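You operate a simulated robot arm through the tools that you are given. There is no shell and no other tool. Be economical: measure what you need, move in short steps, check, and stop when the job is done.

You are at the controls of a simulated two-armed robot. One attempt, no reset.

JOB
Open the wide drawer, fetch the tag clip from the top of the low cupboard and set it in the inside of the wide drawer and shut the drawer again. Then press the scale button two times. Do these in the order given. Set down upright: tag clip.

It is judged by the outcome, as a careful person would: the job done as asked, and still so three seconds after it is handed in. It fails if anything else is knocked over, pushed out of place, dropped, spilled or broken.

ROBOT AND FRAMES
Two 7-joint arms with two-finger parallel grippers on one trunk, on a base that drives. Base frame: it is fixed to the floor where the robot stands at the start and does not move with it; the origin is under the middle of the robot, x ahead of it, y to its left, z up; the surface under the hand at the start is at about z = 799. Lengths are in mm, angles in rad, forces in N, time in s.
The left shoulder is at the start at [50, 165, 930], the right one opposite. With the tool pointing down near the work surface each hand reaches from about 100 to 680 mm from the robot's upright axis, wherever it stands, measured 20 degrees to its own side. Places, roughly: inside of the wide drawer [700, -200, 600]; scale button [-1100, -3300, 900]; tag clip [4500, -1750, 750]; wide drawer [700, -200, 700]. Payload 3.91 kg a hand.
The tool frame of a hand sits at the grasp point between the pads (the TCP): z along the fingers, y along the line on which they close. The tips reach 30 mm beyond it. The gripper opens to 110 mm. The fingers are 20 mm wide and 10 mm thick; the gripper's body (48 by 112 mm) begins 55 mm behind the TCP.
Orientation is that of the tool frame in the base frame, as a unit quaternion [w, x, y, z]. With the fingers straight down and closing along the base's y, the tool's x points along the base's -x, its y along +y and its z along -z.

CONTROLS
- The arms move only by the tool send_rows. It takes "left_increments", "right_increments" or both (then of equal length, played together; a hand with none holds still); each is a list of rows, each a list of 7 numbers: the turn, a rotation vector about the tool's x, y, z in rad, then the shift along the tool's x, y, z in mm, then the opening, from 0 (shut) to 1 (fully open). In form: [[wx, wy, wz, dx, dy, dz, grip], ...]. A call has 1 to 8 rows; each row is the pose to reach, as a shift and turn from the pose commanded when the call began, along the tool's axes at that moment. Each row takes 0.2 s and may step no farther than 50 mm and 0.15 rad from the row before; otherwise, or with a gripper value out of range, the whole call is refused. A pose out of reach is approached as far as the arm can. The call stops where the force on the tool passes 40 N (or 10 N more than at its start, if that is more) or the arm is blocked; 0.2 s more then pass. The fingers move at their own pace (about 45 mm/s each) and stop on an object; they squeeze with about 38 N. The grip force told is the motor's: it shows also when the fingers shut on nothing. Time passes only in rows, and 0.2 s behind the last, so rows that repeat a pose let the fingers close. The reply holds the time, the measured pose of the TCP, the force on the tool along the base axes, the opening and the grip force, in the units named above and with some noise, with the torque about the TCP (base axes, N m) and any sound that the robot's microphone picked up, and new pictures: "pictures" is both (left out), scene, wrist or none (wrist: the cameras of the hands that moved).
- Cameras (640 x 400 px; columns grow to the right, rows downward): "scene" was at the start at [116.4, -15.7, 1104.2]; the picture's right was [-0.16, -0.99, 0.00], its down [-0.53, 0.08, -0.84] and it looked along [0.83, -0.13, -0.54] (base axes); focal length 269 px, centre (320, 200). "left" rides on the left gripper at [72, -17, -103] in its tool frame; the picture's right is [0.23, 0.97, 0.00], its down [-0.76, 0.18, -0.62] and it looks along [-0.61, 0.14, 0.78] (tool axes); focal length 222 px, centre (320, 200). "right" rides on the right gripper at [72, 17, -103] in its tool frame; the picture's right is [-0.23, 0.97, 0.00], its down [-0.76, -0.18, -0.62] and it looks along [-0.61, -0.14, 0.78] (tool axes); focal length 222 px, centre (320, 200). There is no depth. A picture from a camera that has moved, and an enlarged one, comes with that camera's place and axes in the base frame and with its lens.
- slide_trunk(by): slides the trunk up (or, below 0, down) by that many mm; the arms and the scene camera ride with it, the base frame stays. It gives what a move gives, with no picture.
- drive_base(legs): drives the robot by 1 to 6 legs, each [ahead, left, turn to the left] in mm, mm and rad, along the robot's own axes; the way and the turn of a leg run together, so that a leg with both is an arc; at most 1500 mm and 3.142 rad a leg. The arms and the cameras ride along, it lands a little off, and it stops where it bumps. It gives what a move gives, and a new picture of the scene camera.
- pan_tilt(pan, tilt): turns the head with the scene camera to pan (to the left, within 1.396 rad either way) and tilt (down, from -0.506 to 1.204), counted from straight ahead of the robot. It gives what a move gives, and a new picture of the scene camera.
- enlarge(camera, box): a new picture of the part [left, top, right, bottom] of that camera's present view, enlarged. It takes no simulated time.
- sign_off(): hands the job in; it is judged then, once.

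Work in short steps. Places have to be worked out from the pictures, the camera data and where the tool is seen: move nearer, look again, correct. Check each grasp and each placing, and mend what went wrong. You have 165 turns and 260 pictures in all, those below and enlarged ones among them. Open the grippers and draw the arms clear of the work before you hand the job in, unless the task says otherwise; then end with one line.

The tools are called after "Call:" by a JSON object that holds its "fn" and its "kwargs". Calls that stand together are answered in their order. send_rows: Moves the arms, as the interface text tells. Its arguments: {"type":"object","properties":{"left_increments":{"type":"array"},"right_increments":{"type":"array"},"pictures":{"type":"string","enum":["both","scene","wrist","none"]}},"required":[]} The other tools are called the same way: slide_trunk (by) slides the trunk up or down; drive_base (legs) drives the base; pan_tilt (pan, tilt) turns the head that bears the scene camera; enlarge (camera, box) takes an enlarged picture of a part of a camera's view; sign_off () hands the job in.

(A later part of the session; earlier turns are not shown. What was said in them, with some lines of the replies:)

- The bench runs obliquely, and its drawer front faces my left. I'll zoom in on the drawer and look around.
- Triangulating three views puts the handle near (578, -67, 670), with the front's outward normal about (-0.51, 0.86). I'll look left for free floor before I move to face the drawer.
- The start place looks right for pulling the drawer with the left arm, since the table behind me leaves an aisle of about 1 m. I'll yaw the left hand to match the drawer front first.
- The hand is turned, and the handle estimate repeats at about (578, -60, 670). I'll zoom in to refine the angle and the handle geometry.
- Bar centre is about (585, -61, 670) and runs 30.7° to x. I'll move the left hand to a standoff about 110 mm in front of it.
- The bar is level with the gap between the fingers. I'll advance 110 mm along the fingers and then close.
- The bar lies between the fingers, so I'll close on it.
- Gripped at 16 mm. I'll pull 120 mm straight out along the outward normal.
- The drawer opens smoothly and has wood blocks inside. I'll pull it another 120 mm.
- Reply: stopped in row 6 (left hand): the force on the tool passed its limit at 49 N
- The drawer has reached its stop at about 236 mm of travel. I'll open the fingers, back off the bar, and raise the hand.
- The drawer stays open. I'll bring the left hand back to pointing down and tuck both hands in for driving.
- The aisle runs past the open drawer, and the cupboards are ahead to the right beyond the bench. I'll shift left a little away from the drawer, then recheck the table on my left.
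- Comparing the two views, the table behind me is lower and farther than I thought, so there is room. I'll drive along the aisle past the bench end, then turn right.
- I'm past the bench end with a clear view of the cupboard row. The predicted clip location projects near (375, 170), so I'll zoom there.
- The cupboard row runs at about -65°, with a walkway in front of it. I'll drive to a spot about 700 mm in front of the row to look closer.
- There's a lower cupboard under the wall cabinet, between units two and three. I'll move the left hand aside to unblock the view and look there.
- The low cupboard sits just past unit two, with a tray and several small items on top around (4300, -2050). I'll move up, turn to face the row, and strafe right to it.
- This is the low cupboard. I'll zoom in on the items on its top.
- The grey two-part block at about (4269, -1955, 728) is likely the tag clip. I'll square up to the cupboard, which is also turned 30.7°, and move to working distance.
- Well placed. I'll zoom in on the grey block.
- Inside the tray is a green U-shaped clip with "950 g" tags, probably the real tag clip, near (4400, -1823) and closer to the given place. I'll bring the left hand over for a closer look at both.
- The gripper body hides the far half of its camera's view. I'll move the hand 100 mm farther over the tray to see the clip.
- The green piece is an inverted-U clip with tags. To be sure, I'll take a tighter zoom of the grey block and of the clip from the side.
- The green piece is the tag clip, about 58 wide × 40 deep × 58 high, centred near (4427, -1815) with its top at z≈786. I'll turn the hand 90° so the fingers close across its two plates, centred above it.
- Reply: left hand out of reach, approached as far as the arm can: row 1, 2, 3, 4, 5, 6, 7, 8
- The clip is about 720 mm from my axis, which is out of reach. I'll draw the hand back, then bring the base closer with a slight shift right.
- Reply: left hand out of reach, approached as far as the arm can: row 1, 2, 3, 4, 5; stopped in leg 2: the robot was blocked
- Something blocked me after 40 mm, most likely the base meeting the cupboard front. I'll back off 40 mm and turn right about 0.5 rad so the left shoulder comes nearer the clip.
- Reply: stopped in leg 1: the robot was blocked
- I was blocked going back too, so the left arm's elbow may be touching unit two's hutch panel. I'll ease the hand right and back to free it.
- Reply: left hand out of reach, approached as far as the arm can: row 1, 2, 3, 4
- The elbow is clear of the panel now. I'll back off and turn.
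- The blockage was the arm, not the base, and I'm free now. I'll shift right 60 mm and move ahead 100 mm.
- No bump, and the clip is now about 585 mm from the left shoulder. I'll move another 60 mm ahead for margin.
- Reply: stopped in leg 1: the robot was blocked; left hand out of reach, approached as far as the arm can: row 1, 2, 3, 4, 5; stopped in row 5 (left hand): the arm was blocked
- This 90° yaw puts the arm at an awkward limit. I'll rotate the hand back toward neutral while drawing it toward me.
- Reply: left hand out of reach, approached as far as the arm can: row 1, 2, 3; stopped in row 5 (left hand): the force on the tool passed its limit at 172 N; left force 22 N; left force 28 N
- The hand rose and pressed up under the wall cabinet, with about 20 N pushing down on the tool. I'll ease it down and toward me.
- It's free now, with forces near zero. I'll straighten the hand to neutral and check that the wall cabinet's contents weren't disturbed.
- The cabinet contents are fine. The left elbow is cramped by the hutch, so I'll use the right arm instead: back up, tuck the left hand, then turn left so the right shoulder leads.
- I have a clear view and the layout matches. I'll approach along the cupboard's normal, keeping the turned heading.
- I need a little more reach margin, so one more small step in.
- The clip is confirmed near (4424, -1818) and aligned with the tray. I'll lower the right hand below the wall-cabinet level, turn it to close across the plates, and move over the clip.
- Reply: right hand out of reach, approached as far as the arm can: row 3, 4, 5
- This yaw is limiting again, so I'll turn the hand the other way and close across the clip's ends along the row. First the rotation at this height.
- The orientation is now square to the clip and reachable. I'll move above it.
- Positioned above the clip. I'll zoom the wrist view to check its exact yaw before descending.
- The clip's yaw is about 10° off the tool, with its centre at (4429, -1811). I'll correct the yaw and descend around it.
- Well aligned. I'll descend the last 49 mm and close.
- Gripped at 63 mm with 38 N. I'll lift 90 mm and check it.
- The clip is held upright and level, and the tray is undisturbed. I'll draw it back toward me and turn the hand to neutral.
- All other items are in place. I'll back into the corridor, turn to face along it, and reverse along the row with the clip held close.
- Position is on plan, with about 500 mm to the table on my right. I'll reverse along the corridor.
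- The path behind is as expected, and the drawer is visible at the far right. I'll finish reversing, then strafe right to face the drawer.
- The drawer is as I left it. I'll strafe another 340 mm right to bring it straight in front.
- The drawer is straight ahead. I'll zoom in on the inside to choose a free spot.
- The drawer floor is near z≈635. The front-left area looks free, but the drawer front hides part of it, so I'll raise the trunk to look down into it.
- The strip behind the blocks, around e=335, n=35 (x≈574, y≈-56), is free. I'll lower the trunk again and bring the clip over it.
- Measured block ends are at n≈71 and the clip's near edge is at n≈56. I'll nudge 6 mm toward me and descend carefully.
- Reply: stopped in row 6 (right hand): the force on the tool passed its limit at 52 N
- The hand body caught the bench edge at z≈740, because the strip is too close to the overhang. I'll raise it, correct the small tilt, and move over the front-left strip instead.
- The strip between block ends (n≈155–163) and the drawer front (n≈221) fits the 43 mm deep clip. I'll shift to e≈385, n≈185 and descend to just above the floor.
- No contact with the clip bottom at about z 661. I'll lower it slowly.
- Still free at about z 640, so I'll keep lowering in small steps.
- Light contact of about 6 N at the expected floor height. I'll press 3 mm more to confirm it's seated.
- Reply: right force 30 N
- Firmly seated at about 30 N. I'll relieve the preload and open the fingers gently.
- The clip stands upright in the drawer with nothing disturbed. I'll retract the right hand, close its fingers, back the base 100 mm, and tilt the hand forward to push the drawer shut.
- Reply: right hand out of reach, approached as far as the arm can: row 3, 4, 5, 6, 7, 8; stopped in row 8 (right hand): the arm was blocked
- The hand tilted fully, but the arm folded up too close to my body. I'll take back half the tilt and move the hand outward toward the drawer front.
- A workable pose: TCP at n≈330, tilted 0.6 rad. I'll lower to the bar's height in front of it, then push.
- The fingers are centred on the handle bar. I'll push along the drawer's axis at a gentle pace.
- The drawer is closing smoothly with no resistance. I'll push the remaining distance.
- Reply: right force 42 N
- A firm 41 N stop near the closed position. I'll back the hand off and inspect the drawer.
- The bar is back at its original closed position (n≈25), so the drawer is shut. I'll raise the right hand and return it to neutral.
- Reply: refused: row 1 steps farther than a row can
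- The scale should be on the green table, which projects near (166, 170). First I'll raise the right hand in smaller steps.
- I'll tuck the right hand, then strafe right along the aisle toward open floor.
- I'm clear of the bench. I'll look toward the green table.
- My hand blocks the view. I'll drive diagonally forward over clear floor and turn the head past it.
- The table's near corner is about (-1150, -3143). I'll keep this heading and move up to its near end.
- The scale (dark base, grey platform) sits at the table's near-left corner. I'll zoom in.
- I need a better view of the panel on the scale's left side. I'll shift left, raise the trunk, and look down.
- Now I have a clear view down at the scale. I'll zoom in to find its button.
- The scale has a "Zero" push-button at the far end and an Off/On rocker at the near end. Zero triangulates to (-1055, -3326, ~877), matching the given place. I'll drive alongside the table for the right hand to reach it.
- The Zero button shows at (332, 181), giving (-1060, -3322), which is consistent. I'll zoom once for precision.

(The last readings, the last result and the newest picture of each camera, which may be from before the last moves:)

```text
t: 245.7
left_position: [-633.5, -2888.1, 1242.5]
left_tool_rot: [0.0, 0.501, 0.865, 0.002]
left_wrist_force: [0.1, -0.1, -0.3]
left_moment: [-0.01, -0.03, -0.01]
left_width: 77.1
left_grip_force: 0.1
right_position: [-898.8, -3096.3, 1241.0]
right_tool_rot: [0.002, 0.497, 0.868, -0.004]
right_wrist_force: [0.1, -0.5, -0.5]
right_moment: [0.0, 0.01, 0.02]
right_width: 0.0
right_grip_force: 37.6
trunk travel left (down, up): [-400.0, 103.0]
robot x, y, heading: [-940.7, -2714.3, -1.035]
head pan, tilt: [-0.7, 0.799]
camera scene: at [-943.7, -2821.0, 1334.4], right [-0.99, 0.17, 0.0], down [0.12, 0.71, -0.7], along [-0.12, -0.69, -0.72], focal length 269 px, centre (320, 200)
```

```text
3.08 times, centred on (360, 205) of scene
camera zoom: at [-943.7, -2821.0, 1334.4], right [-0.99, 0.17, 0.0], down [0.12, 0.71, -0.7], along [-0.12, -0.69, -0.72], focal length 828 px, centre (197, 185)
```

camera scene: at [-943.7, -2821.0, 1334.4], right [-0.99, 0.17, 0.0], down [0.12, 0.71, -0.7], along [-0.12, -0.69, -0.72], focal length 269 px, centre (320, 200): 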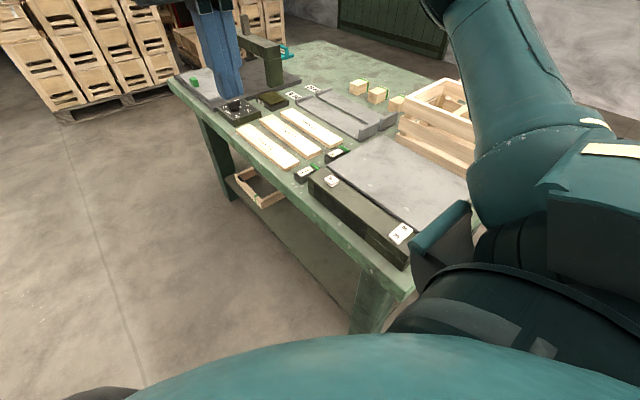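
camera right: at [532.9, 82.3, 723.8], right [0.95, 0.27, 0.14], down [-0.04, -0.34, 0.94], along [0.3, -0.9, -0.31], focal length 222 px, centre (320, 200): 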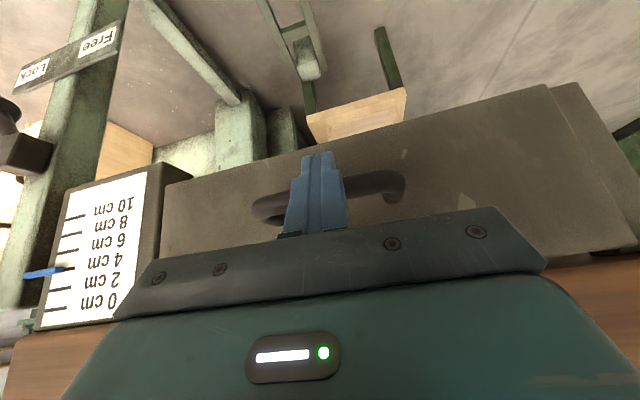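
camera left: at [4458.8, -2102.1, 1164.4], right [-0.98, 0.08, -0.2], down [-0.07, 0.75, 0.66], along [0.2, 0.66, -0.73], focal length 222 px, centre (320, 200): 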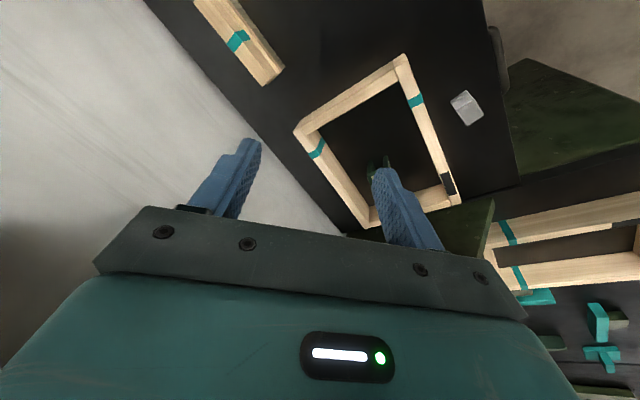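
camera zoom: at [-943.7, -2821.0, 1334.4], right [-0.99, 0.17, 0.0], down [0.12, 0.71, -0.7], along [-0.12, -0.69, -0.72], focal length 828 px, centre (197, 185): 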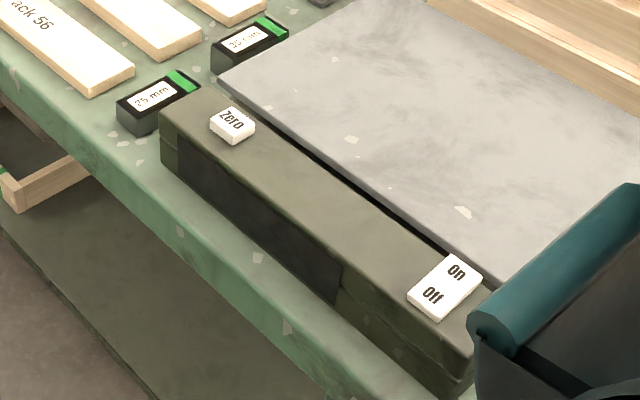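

I'll move the closed right hand over the button at a safe height.

Call:
{"fn": "send_rows", "kwargs": {"right_increments": [[0, 0, 0, -17, -37, 15, 0], [0, 0, 0, -33, -73, 30, 0], [0, 0, 0, -50, -110, 45, 0], [0, 0, 0, -67, -146, 60, 0], [0, 0, 0, -84, -183, 75, 0], [0, 0, 0, -100, -219, 90, 0], [0, 0, 0, -117, -256, 105, 0], [0, 0, 0, -117, -256, 140, 0]], "pictures": "none"}}

Call:
{"fn": "send_rows", "kwargs": {"right_increments": [[0, 0, 0, 0, 0, 40, 0], [0, 0, 0, 0, 0, 80, 0], [0, 0, 0, 0, 0, 120, 0], [0, 0, 0, 0, 0, 140, 0], [0, 0, 0, 0, 0, 140, 0]], "pictures": "both"}}

```text
t: 247.5
left_position: [-632.7, -2887.3, 1242.7]
left_tool_rot: [0.0, 0.501, 0.866, 0.001]
left_wrist_force: [1.0, -0.7, 0.2]
left_moment: [0.04, -0.01, -0.03]
left_width: 76.9
left_grip_force: 0.0
right_position: [-1062.0, -3327.0, 1102.8]
right_tool_rot: [0.001, 0.497, 0.868, -0.003]
right_wrist_force: [-0.4, -0.5, 0.3]
right_moment: [-0.02, -0.01, 0.0]
right_width: 0.0
right_grip_force: 37.5
trunk travel left (down, up): [-400.0, 103.0]
robot x, y, heading: [-942.5, -2715.6, -1.035]
head pan, tilt: [-0.7, 0.799]
```

```text
t: 248.7
left_position: [-633.3, -2888.1, 1240.6]
left_tool_rot: [0.0, 0.5, 0.866, 0.001]
left_wrist_force: [0.3, 0.0, -0.5]
left_moment: [-0.01, 0.03, 0.0]
left_width: 77.4
left_grip_force: 0.0
right_position: [-1060.5, -3329.6, 963.8]
right_tool_rot: [0.001, 0.497, 0.868, -0.004]
right_wrist_force: [0.0, -0.3, 1.0]
right_moment: [0.01, -0.04, -0.03]
right_width: 0.1
right_grip_force: 37.6
trunk travel left (down, up): [-400.0, 103.0]
robot x, y, heading: [-943.7, -2714.0, -1.04]
head pan, tilt: [-0.7, 0.799]
camera scene: at [-943.7, -2820.9, 1334.4], right [-0.99, 0.17, 0.0], down [0.12, 0.71, -0.7], along [-0.12, -0.69, -0.72], focal length 269 px, centre (320, 200)
camera right: at [-1084.6, -3258.1, 1066.4], right [0.95, 0.3, 0.0], down [0.23, -0.74, 0.63], along [0.18, -0.6, -0.78], focal length 222 px, centre (320, 200)
```

scene: 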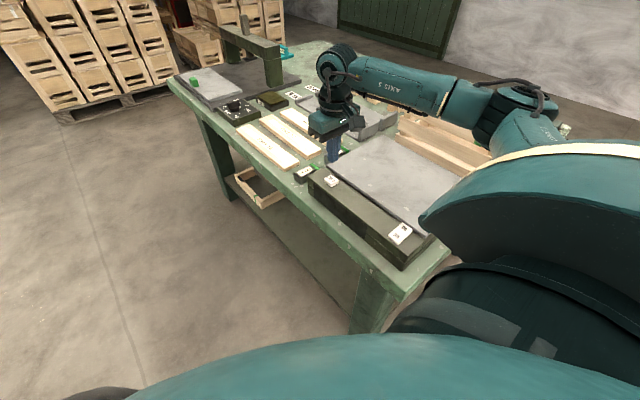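
right: 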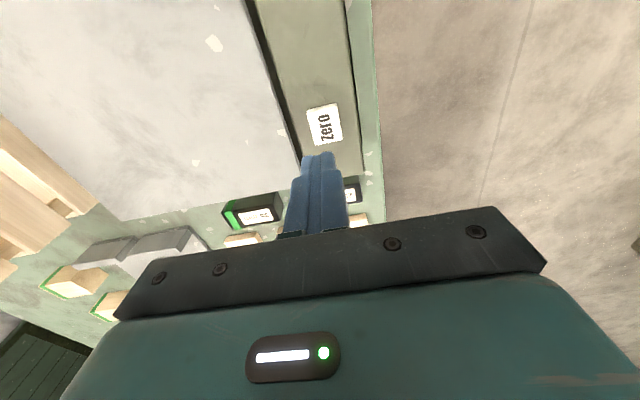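

The wrist view refines the button to about (-1062, -3323). I'll correct 6 mm and go down to just above it.

Call:
{"fn": "send_rows", "kwargs": {"right_increments": [[0, 0, 0, 6, 1, 20, 0], [0, 0, 0, 6, 1, 44, 0], [0, 0, 0, 6, 1, 44, 0]], "pictures": "wrist"}}

Call:
{"fn": "enlarge", "kwargs": {"camera": "scene", "box": [290, 130, 390, 210]}}

```text
t: 249.5
left_position: [-633.6, -2887.7, 1241.6]
left_tool_rot: [0.001, 0.5, 0.866, 0.0]
left_wrist_force: [0.5, -0.1, -0.6]
left_moment: [0.03, -0.01, -0.05]
left_width: 77.2
left_grip_force: 0.0
right_position: [-1065.6, -3323.0, 919.2]
right_tool_rot: [0.001, 0.497, 0.868, -0.004]
right_wrist_force: [0.1, 0.0, -0.1]
right_moment: [0.01, -0.02, -0.05]
right_width: 0.2
right_grip_force: 37.8
trunk travel left (down, up): [-400.0, 103.0]
robot x, y, heading: [-943.1, -2711.8, -1.039]
head pan, tilt: [-0.7, 0.799]
camera right: at [-1087.4, -3252.4, 1022.1], right [0.95, 0.3, 0.0], down [0.23, -0.74, 0.63], along [0.18, -0.6, -0.78], focal length 222 px, centre (320, 200)
```

right: 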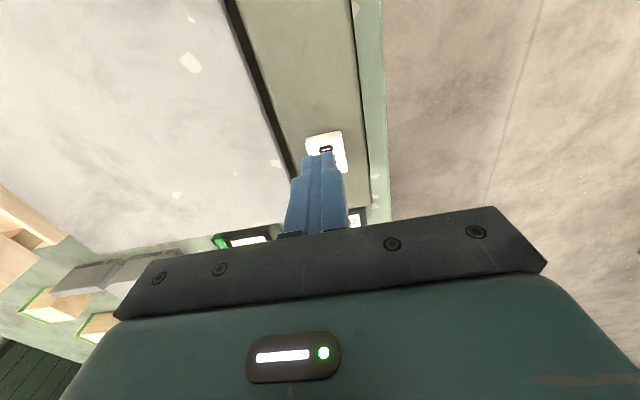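

```text
5.00 times, centred on (340, 170) of scene
camera zoom: at [-943.8, -2820.9, 1334.4], right [-0.99, 0.17, 0.0], down [0.12, 0.71, -0.7], along [-0.12, -0.69, -0.72], focal length 1345 px, centre (220, 350)
```

zoom: 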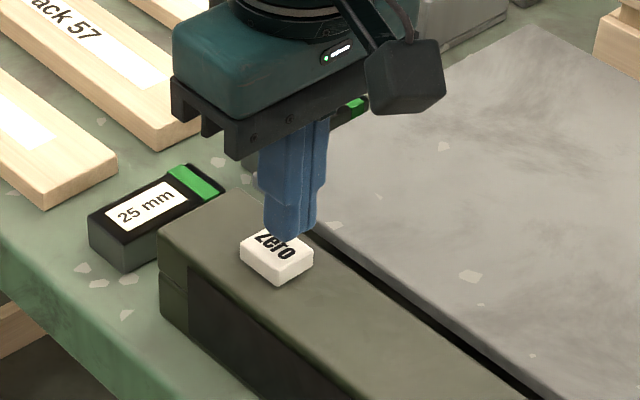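

The tip is almost over the button. I'll nudge 4 mm and lower gently to find contact.

Call:
{"fn": "send_rows", "kwargs": {"right_increments": [[0, 0, 0, -2, 4, 3, 0], [0, 0, 0, -2, 4, 6, 0], [0, 0, 0, -2, 4, 9, 0], [0, 0, 0, -2, 4, 11, 0]], "pictures": "none"}}

Call:
{"fn": "enlarge", "kwargs": {"camera": "scene", "box": [290, 130, 390, 210]}}

```text
t: 250.5
left_position: [-633.5, -2888.1, 1241.3]
left_tool_rot: [0.0, 0.501, 0.865, 0.0]
left_wrist_force: [-0.1, 0.6, 0.0]
left_moment: [0.0, 0.0, 0.01]
left_width: 77.3
left_grip_force: 0.0
right_position: [-1060.1, -3322.9, 908.0]
right_tool_rot: [0.001, 0.497, 0.868, -0.004]
right_wrist_force: [0.6, 0.6, 0.3]
right_moment: [0.0, 0.03, 0.02]
right_width: 0.0
right_grip_force: 37.3
trunk travel left (down, up): [-400.0, 103.0]
robot x, y, heading: [-944.0, -2715.4, -1.042]
head pan, tilt: [-0.7, 0.799]
```

```text
5.00 times, centred on (340, 170) of scene
camera zoom: at [-943.8, -2820.9, 1334.4], right [-0.99, 0.17, 0.0], down [0.12, 0.71, -0.7], along [-0.12, -0.69, -0.72], focal length 1345 px, centre (220, 350)
```

zoom: 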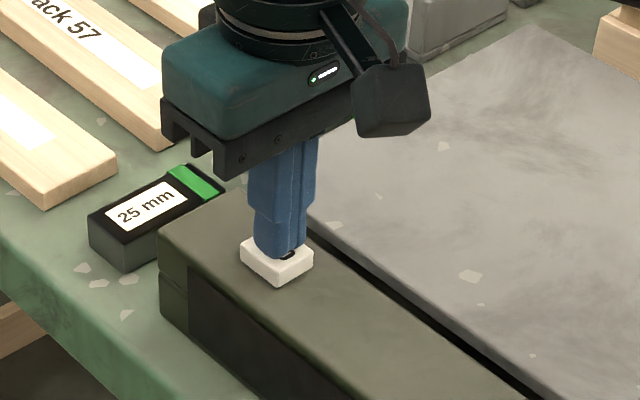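

The tip is centred just above the button. Now the first press, slowly.

Call:
{"fn": "send_rows", "kwargs": {"right_increments": [[0, 0, 0, 0, 0, 2, 0], [0, 0, 0, 0, 0, 3.5, 0], [0, 0, 0, 0, 0, 5, 0]], "pictures": "none"}}

```text
t: 251.3
left_position: [-632.9, -2887.4, 1242.2]
left_tool_rot: [0.0, 0.502, 0.865, 0.0]
left_wrist_force: [-0.5, 0.4, -0.6]
left_moment: [0.02, 0.03, -0.02]
left_width: 77.2
left_grip_force: 0.0
right_position: [-1059.2, -3323.3, 903.7]
right_tool_rot: [0.002, 0.497, 0.868, -0.005]
right_wrist_force: [-1.6, 1.4, 2.4]
right_moment: [0.02, 0.05, 0.0]
right_width: 0.2
right_grip_force: 37.7
trunk travel left (down, up): [-400.0, 103.0]
robot x, y, heading: [-946.5, -2714.4, -1.038]
head pan, tilt: [-0.7, 0.799]
heard: click
```

A click was heard, so that's press one registered. I'll lift fully off the button.

Call:
{"fn": "send_rows", "kwargs": {"right_increments": [[0, 0, 0, 0, 0, -8, 0], [0, 0, 0, 0, 0, -14, 0], [0, 0, 0, 0, 0, -14, 0]], "pictures": "none"}}

Call:
{"fn": "enlarge", "kwargs": {"camera": "scene", "box": [290, 130, 390, 210]}}

```text
t: 252.1
left_position: [-633.6, -2886.5, 1242.5]
left_tool_rot: [0.0, 0.501, 0.866, 0.001]
left_wrist_force: [-0.4, 0.8, -0.6]
left_moment: [0.04, 0.01, 0.01]
left_width: 77.0
left_grip_force: 0.0
right_position: [-1057.5, -3322.6, 917.9]
right_tool_rot: [0.001, 0.497, 0.868, -0.003]
right_wrist_force: [-0.2, -0.1, -1.2]
right_moment: [-0.01, 0.0, -0.02]
right_width: 0.0
right_grip_force: 37.5
trunk travel left (down, up): [-400.0, 103.0]
robot x, y, heading: [-943.5, -2711.9, -1.04]
head pan, tilt: [-0.7, 0.799]
```

```text
5.00 times, centred on (340, 170) of scene
camera zoom: at [-943.7, -2821.0, 1334.4], right [-0.99, 0.17, 0.0], down [0.12, 0.71, -0.7], along [-0.12, -0.69, -0.72], focal length 1345 px, centre (220, 350)
```

zoom: 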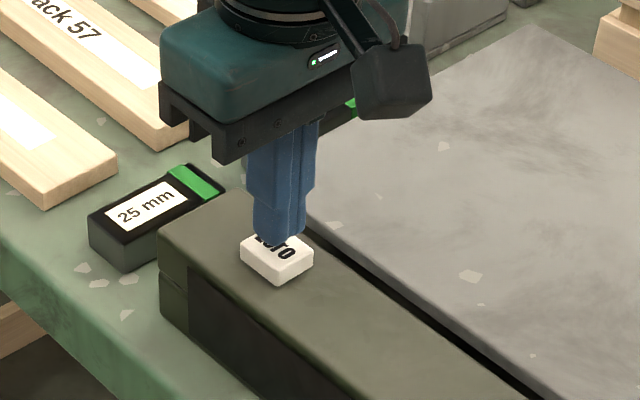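

The button has sprung back up. Second press to the same depth.

Call:
{"fn": "send_rows", "kwargs": {"right_increments": [[0, 0, 0, 0, 0, 5, 0], [0, 0, 0, 0, 0, 9, 0], [0, 0, 0, 0, 0, 12, 0], [0, 0, 0, 0, 0, 14, 0]], "pictures": "none"}}

```text
t: 253.1
left_position: [-633.4, -2887.8, 1241.0]
left_tool_rot: [0.001, 0.501, 0.866, 0.0]
left_wrist_force: [0.3, 0.3, 0.0]
left_moment: [-0.02, -0.01, -0.01]
left_width: 76.8
left_grip_force: 0.0
right_position: [-1059.3, -3323.0, 903.1]
right_tool_rot: [0.001, 0.498, 0.867, -0.004]
right_wrist_force: [1.4, 0.2, 2.7]
right_moment: [0.04, 0.01, -0.01]
right_width: 0.0
right_grip_force: 37.7
trunk travel left (down, up): [-400.0, 103.0]
robot x, y, heading: [-943.1, -2713.5, -1.043]
head pan, tilt: [-0.7, 0.799]
heard: click
```

Second click heard. I'll lift off, draw the arm clear over the floor, and open the gripper.

Call:
{"fn": "send_rows", "kwargs": {"right_increments": [[0, 0, 0, 0, 0, -40, 0], [0, 0, 0, 0, 0, -85, 0], [0, 0, 0, 0, 0, -130, 0], [0, 0, 0, 0, 0, -175, 0], [0, 0, 0, 0, 0, -220, 0]], "pictures": "none"}}

Call:
{"fn": "send_rows", "kwargs": {"right_increments": [[0, 0, 0, 17, 37, 0, 0.3], [0, 0, 0, 33, 73, 0, 0.6], [0, 0, 0, 50, 110, 0, 1], [0, 0, 0, 67, 146, 0, 1], [0, 0, 0, 84, 183, 0, 1], [0, 0, 0, 100, 219, 0, 1], [0, 0, 0, 117, 256, 0, 1]], "pictures": "scene"}}

```text
t: 254.3
left_position: [-634.0, -2886.5, 1243.4]
left_tool_rot: [0.0, 0.501, 0.865, 0.0]
left_wrist_force: [0.8, -0.3, 0.8]
left_moment: [-0.04, -0.02, -0.01]
left_width: 77.0
left_grip_force: 0.1
right_position: [-1058.2, -3320.7, 1123.4]
right_tool_rot: [0.001, 0.497, 0.868, -0.003]
right_wrist_force: [0.0, 1.5, -0.2]
right_moment: [-0.03, -0.01, 0.02]
right_width: 0.1
right_grip_force: 37.6
trunk travel left (down, up): [-400.0, 103.0]
robot x, y, heading: [-943.6, -2716.7, -1.036]
head pan, tilt: [-0.7, 0.799]
```

```text
t: 255.9
left_position: [-632.4, -2887.8, 1241.8]
left_tool_rot: [0.0, 0.5, 0.866, 0.001]
left_wrist_force: [-0.4, 0.9, -1.1]
left_moment: [0.02, -0.01, -0.02]
left_width: 76.7
left_grip_force: 0.1
right_position: [-896.5, -3090.9, 1121.3]
right_tool_rot: [0.001, 0.497, 0.868, -0.004]
right_wrist_force: [-0.3, -0.3, -0.4]
right_moment: [0.03, -0.01, 0.02]
right_width: 110.3
right_grip_force: 0.0
trunk travel left (down, up): [-400.0, 103.0]
robot x, y, heading: [-940.7, -2718.6, -1.037]
head pan, tilt: [-0.7, 0.799]
camera scene: at [-943.0, -2820.6, 1334.4], right [-0.99, 0.17, 0.0], down [0.12, 0.71, -0.7], along [-0.12, -0.69, -0.72], focal length 269 px, centre (320, 200)
```

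scene: 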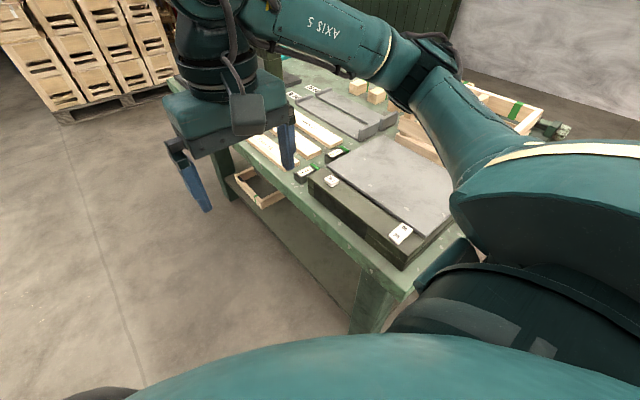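

Both presses clicked, the hands are open and clear, and nothing on the table moved. I'll hand the job in.

Call:
{"fn": "sign_off", "kwargs": {}}

```text
The job is handed in.
```

The tag clip stands upright inside the wide drawer, the drawer is shut, and the scale's Zero button was pressed twice, with a click heard each time.
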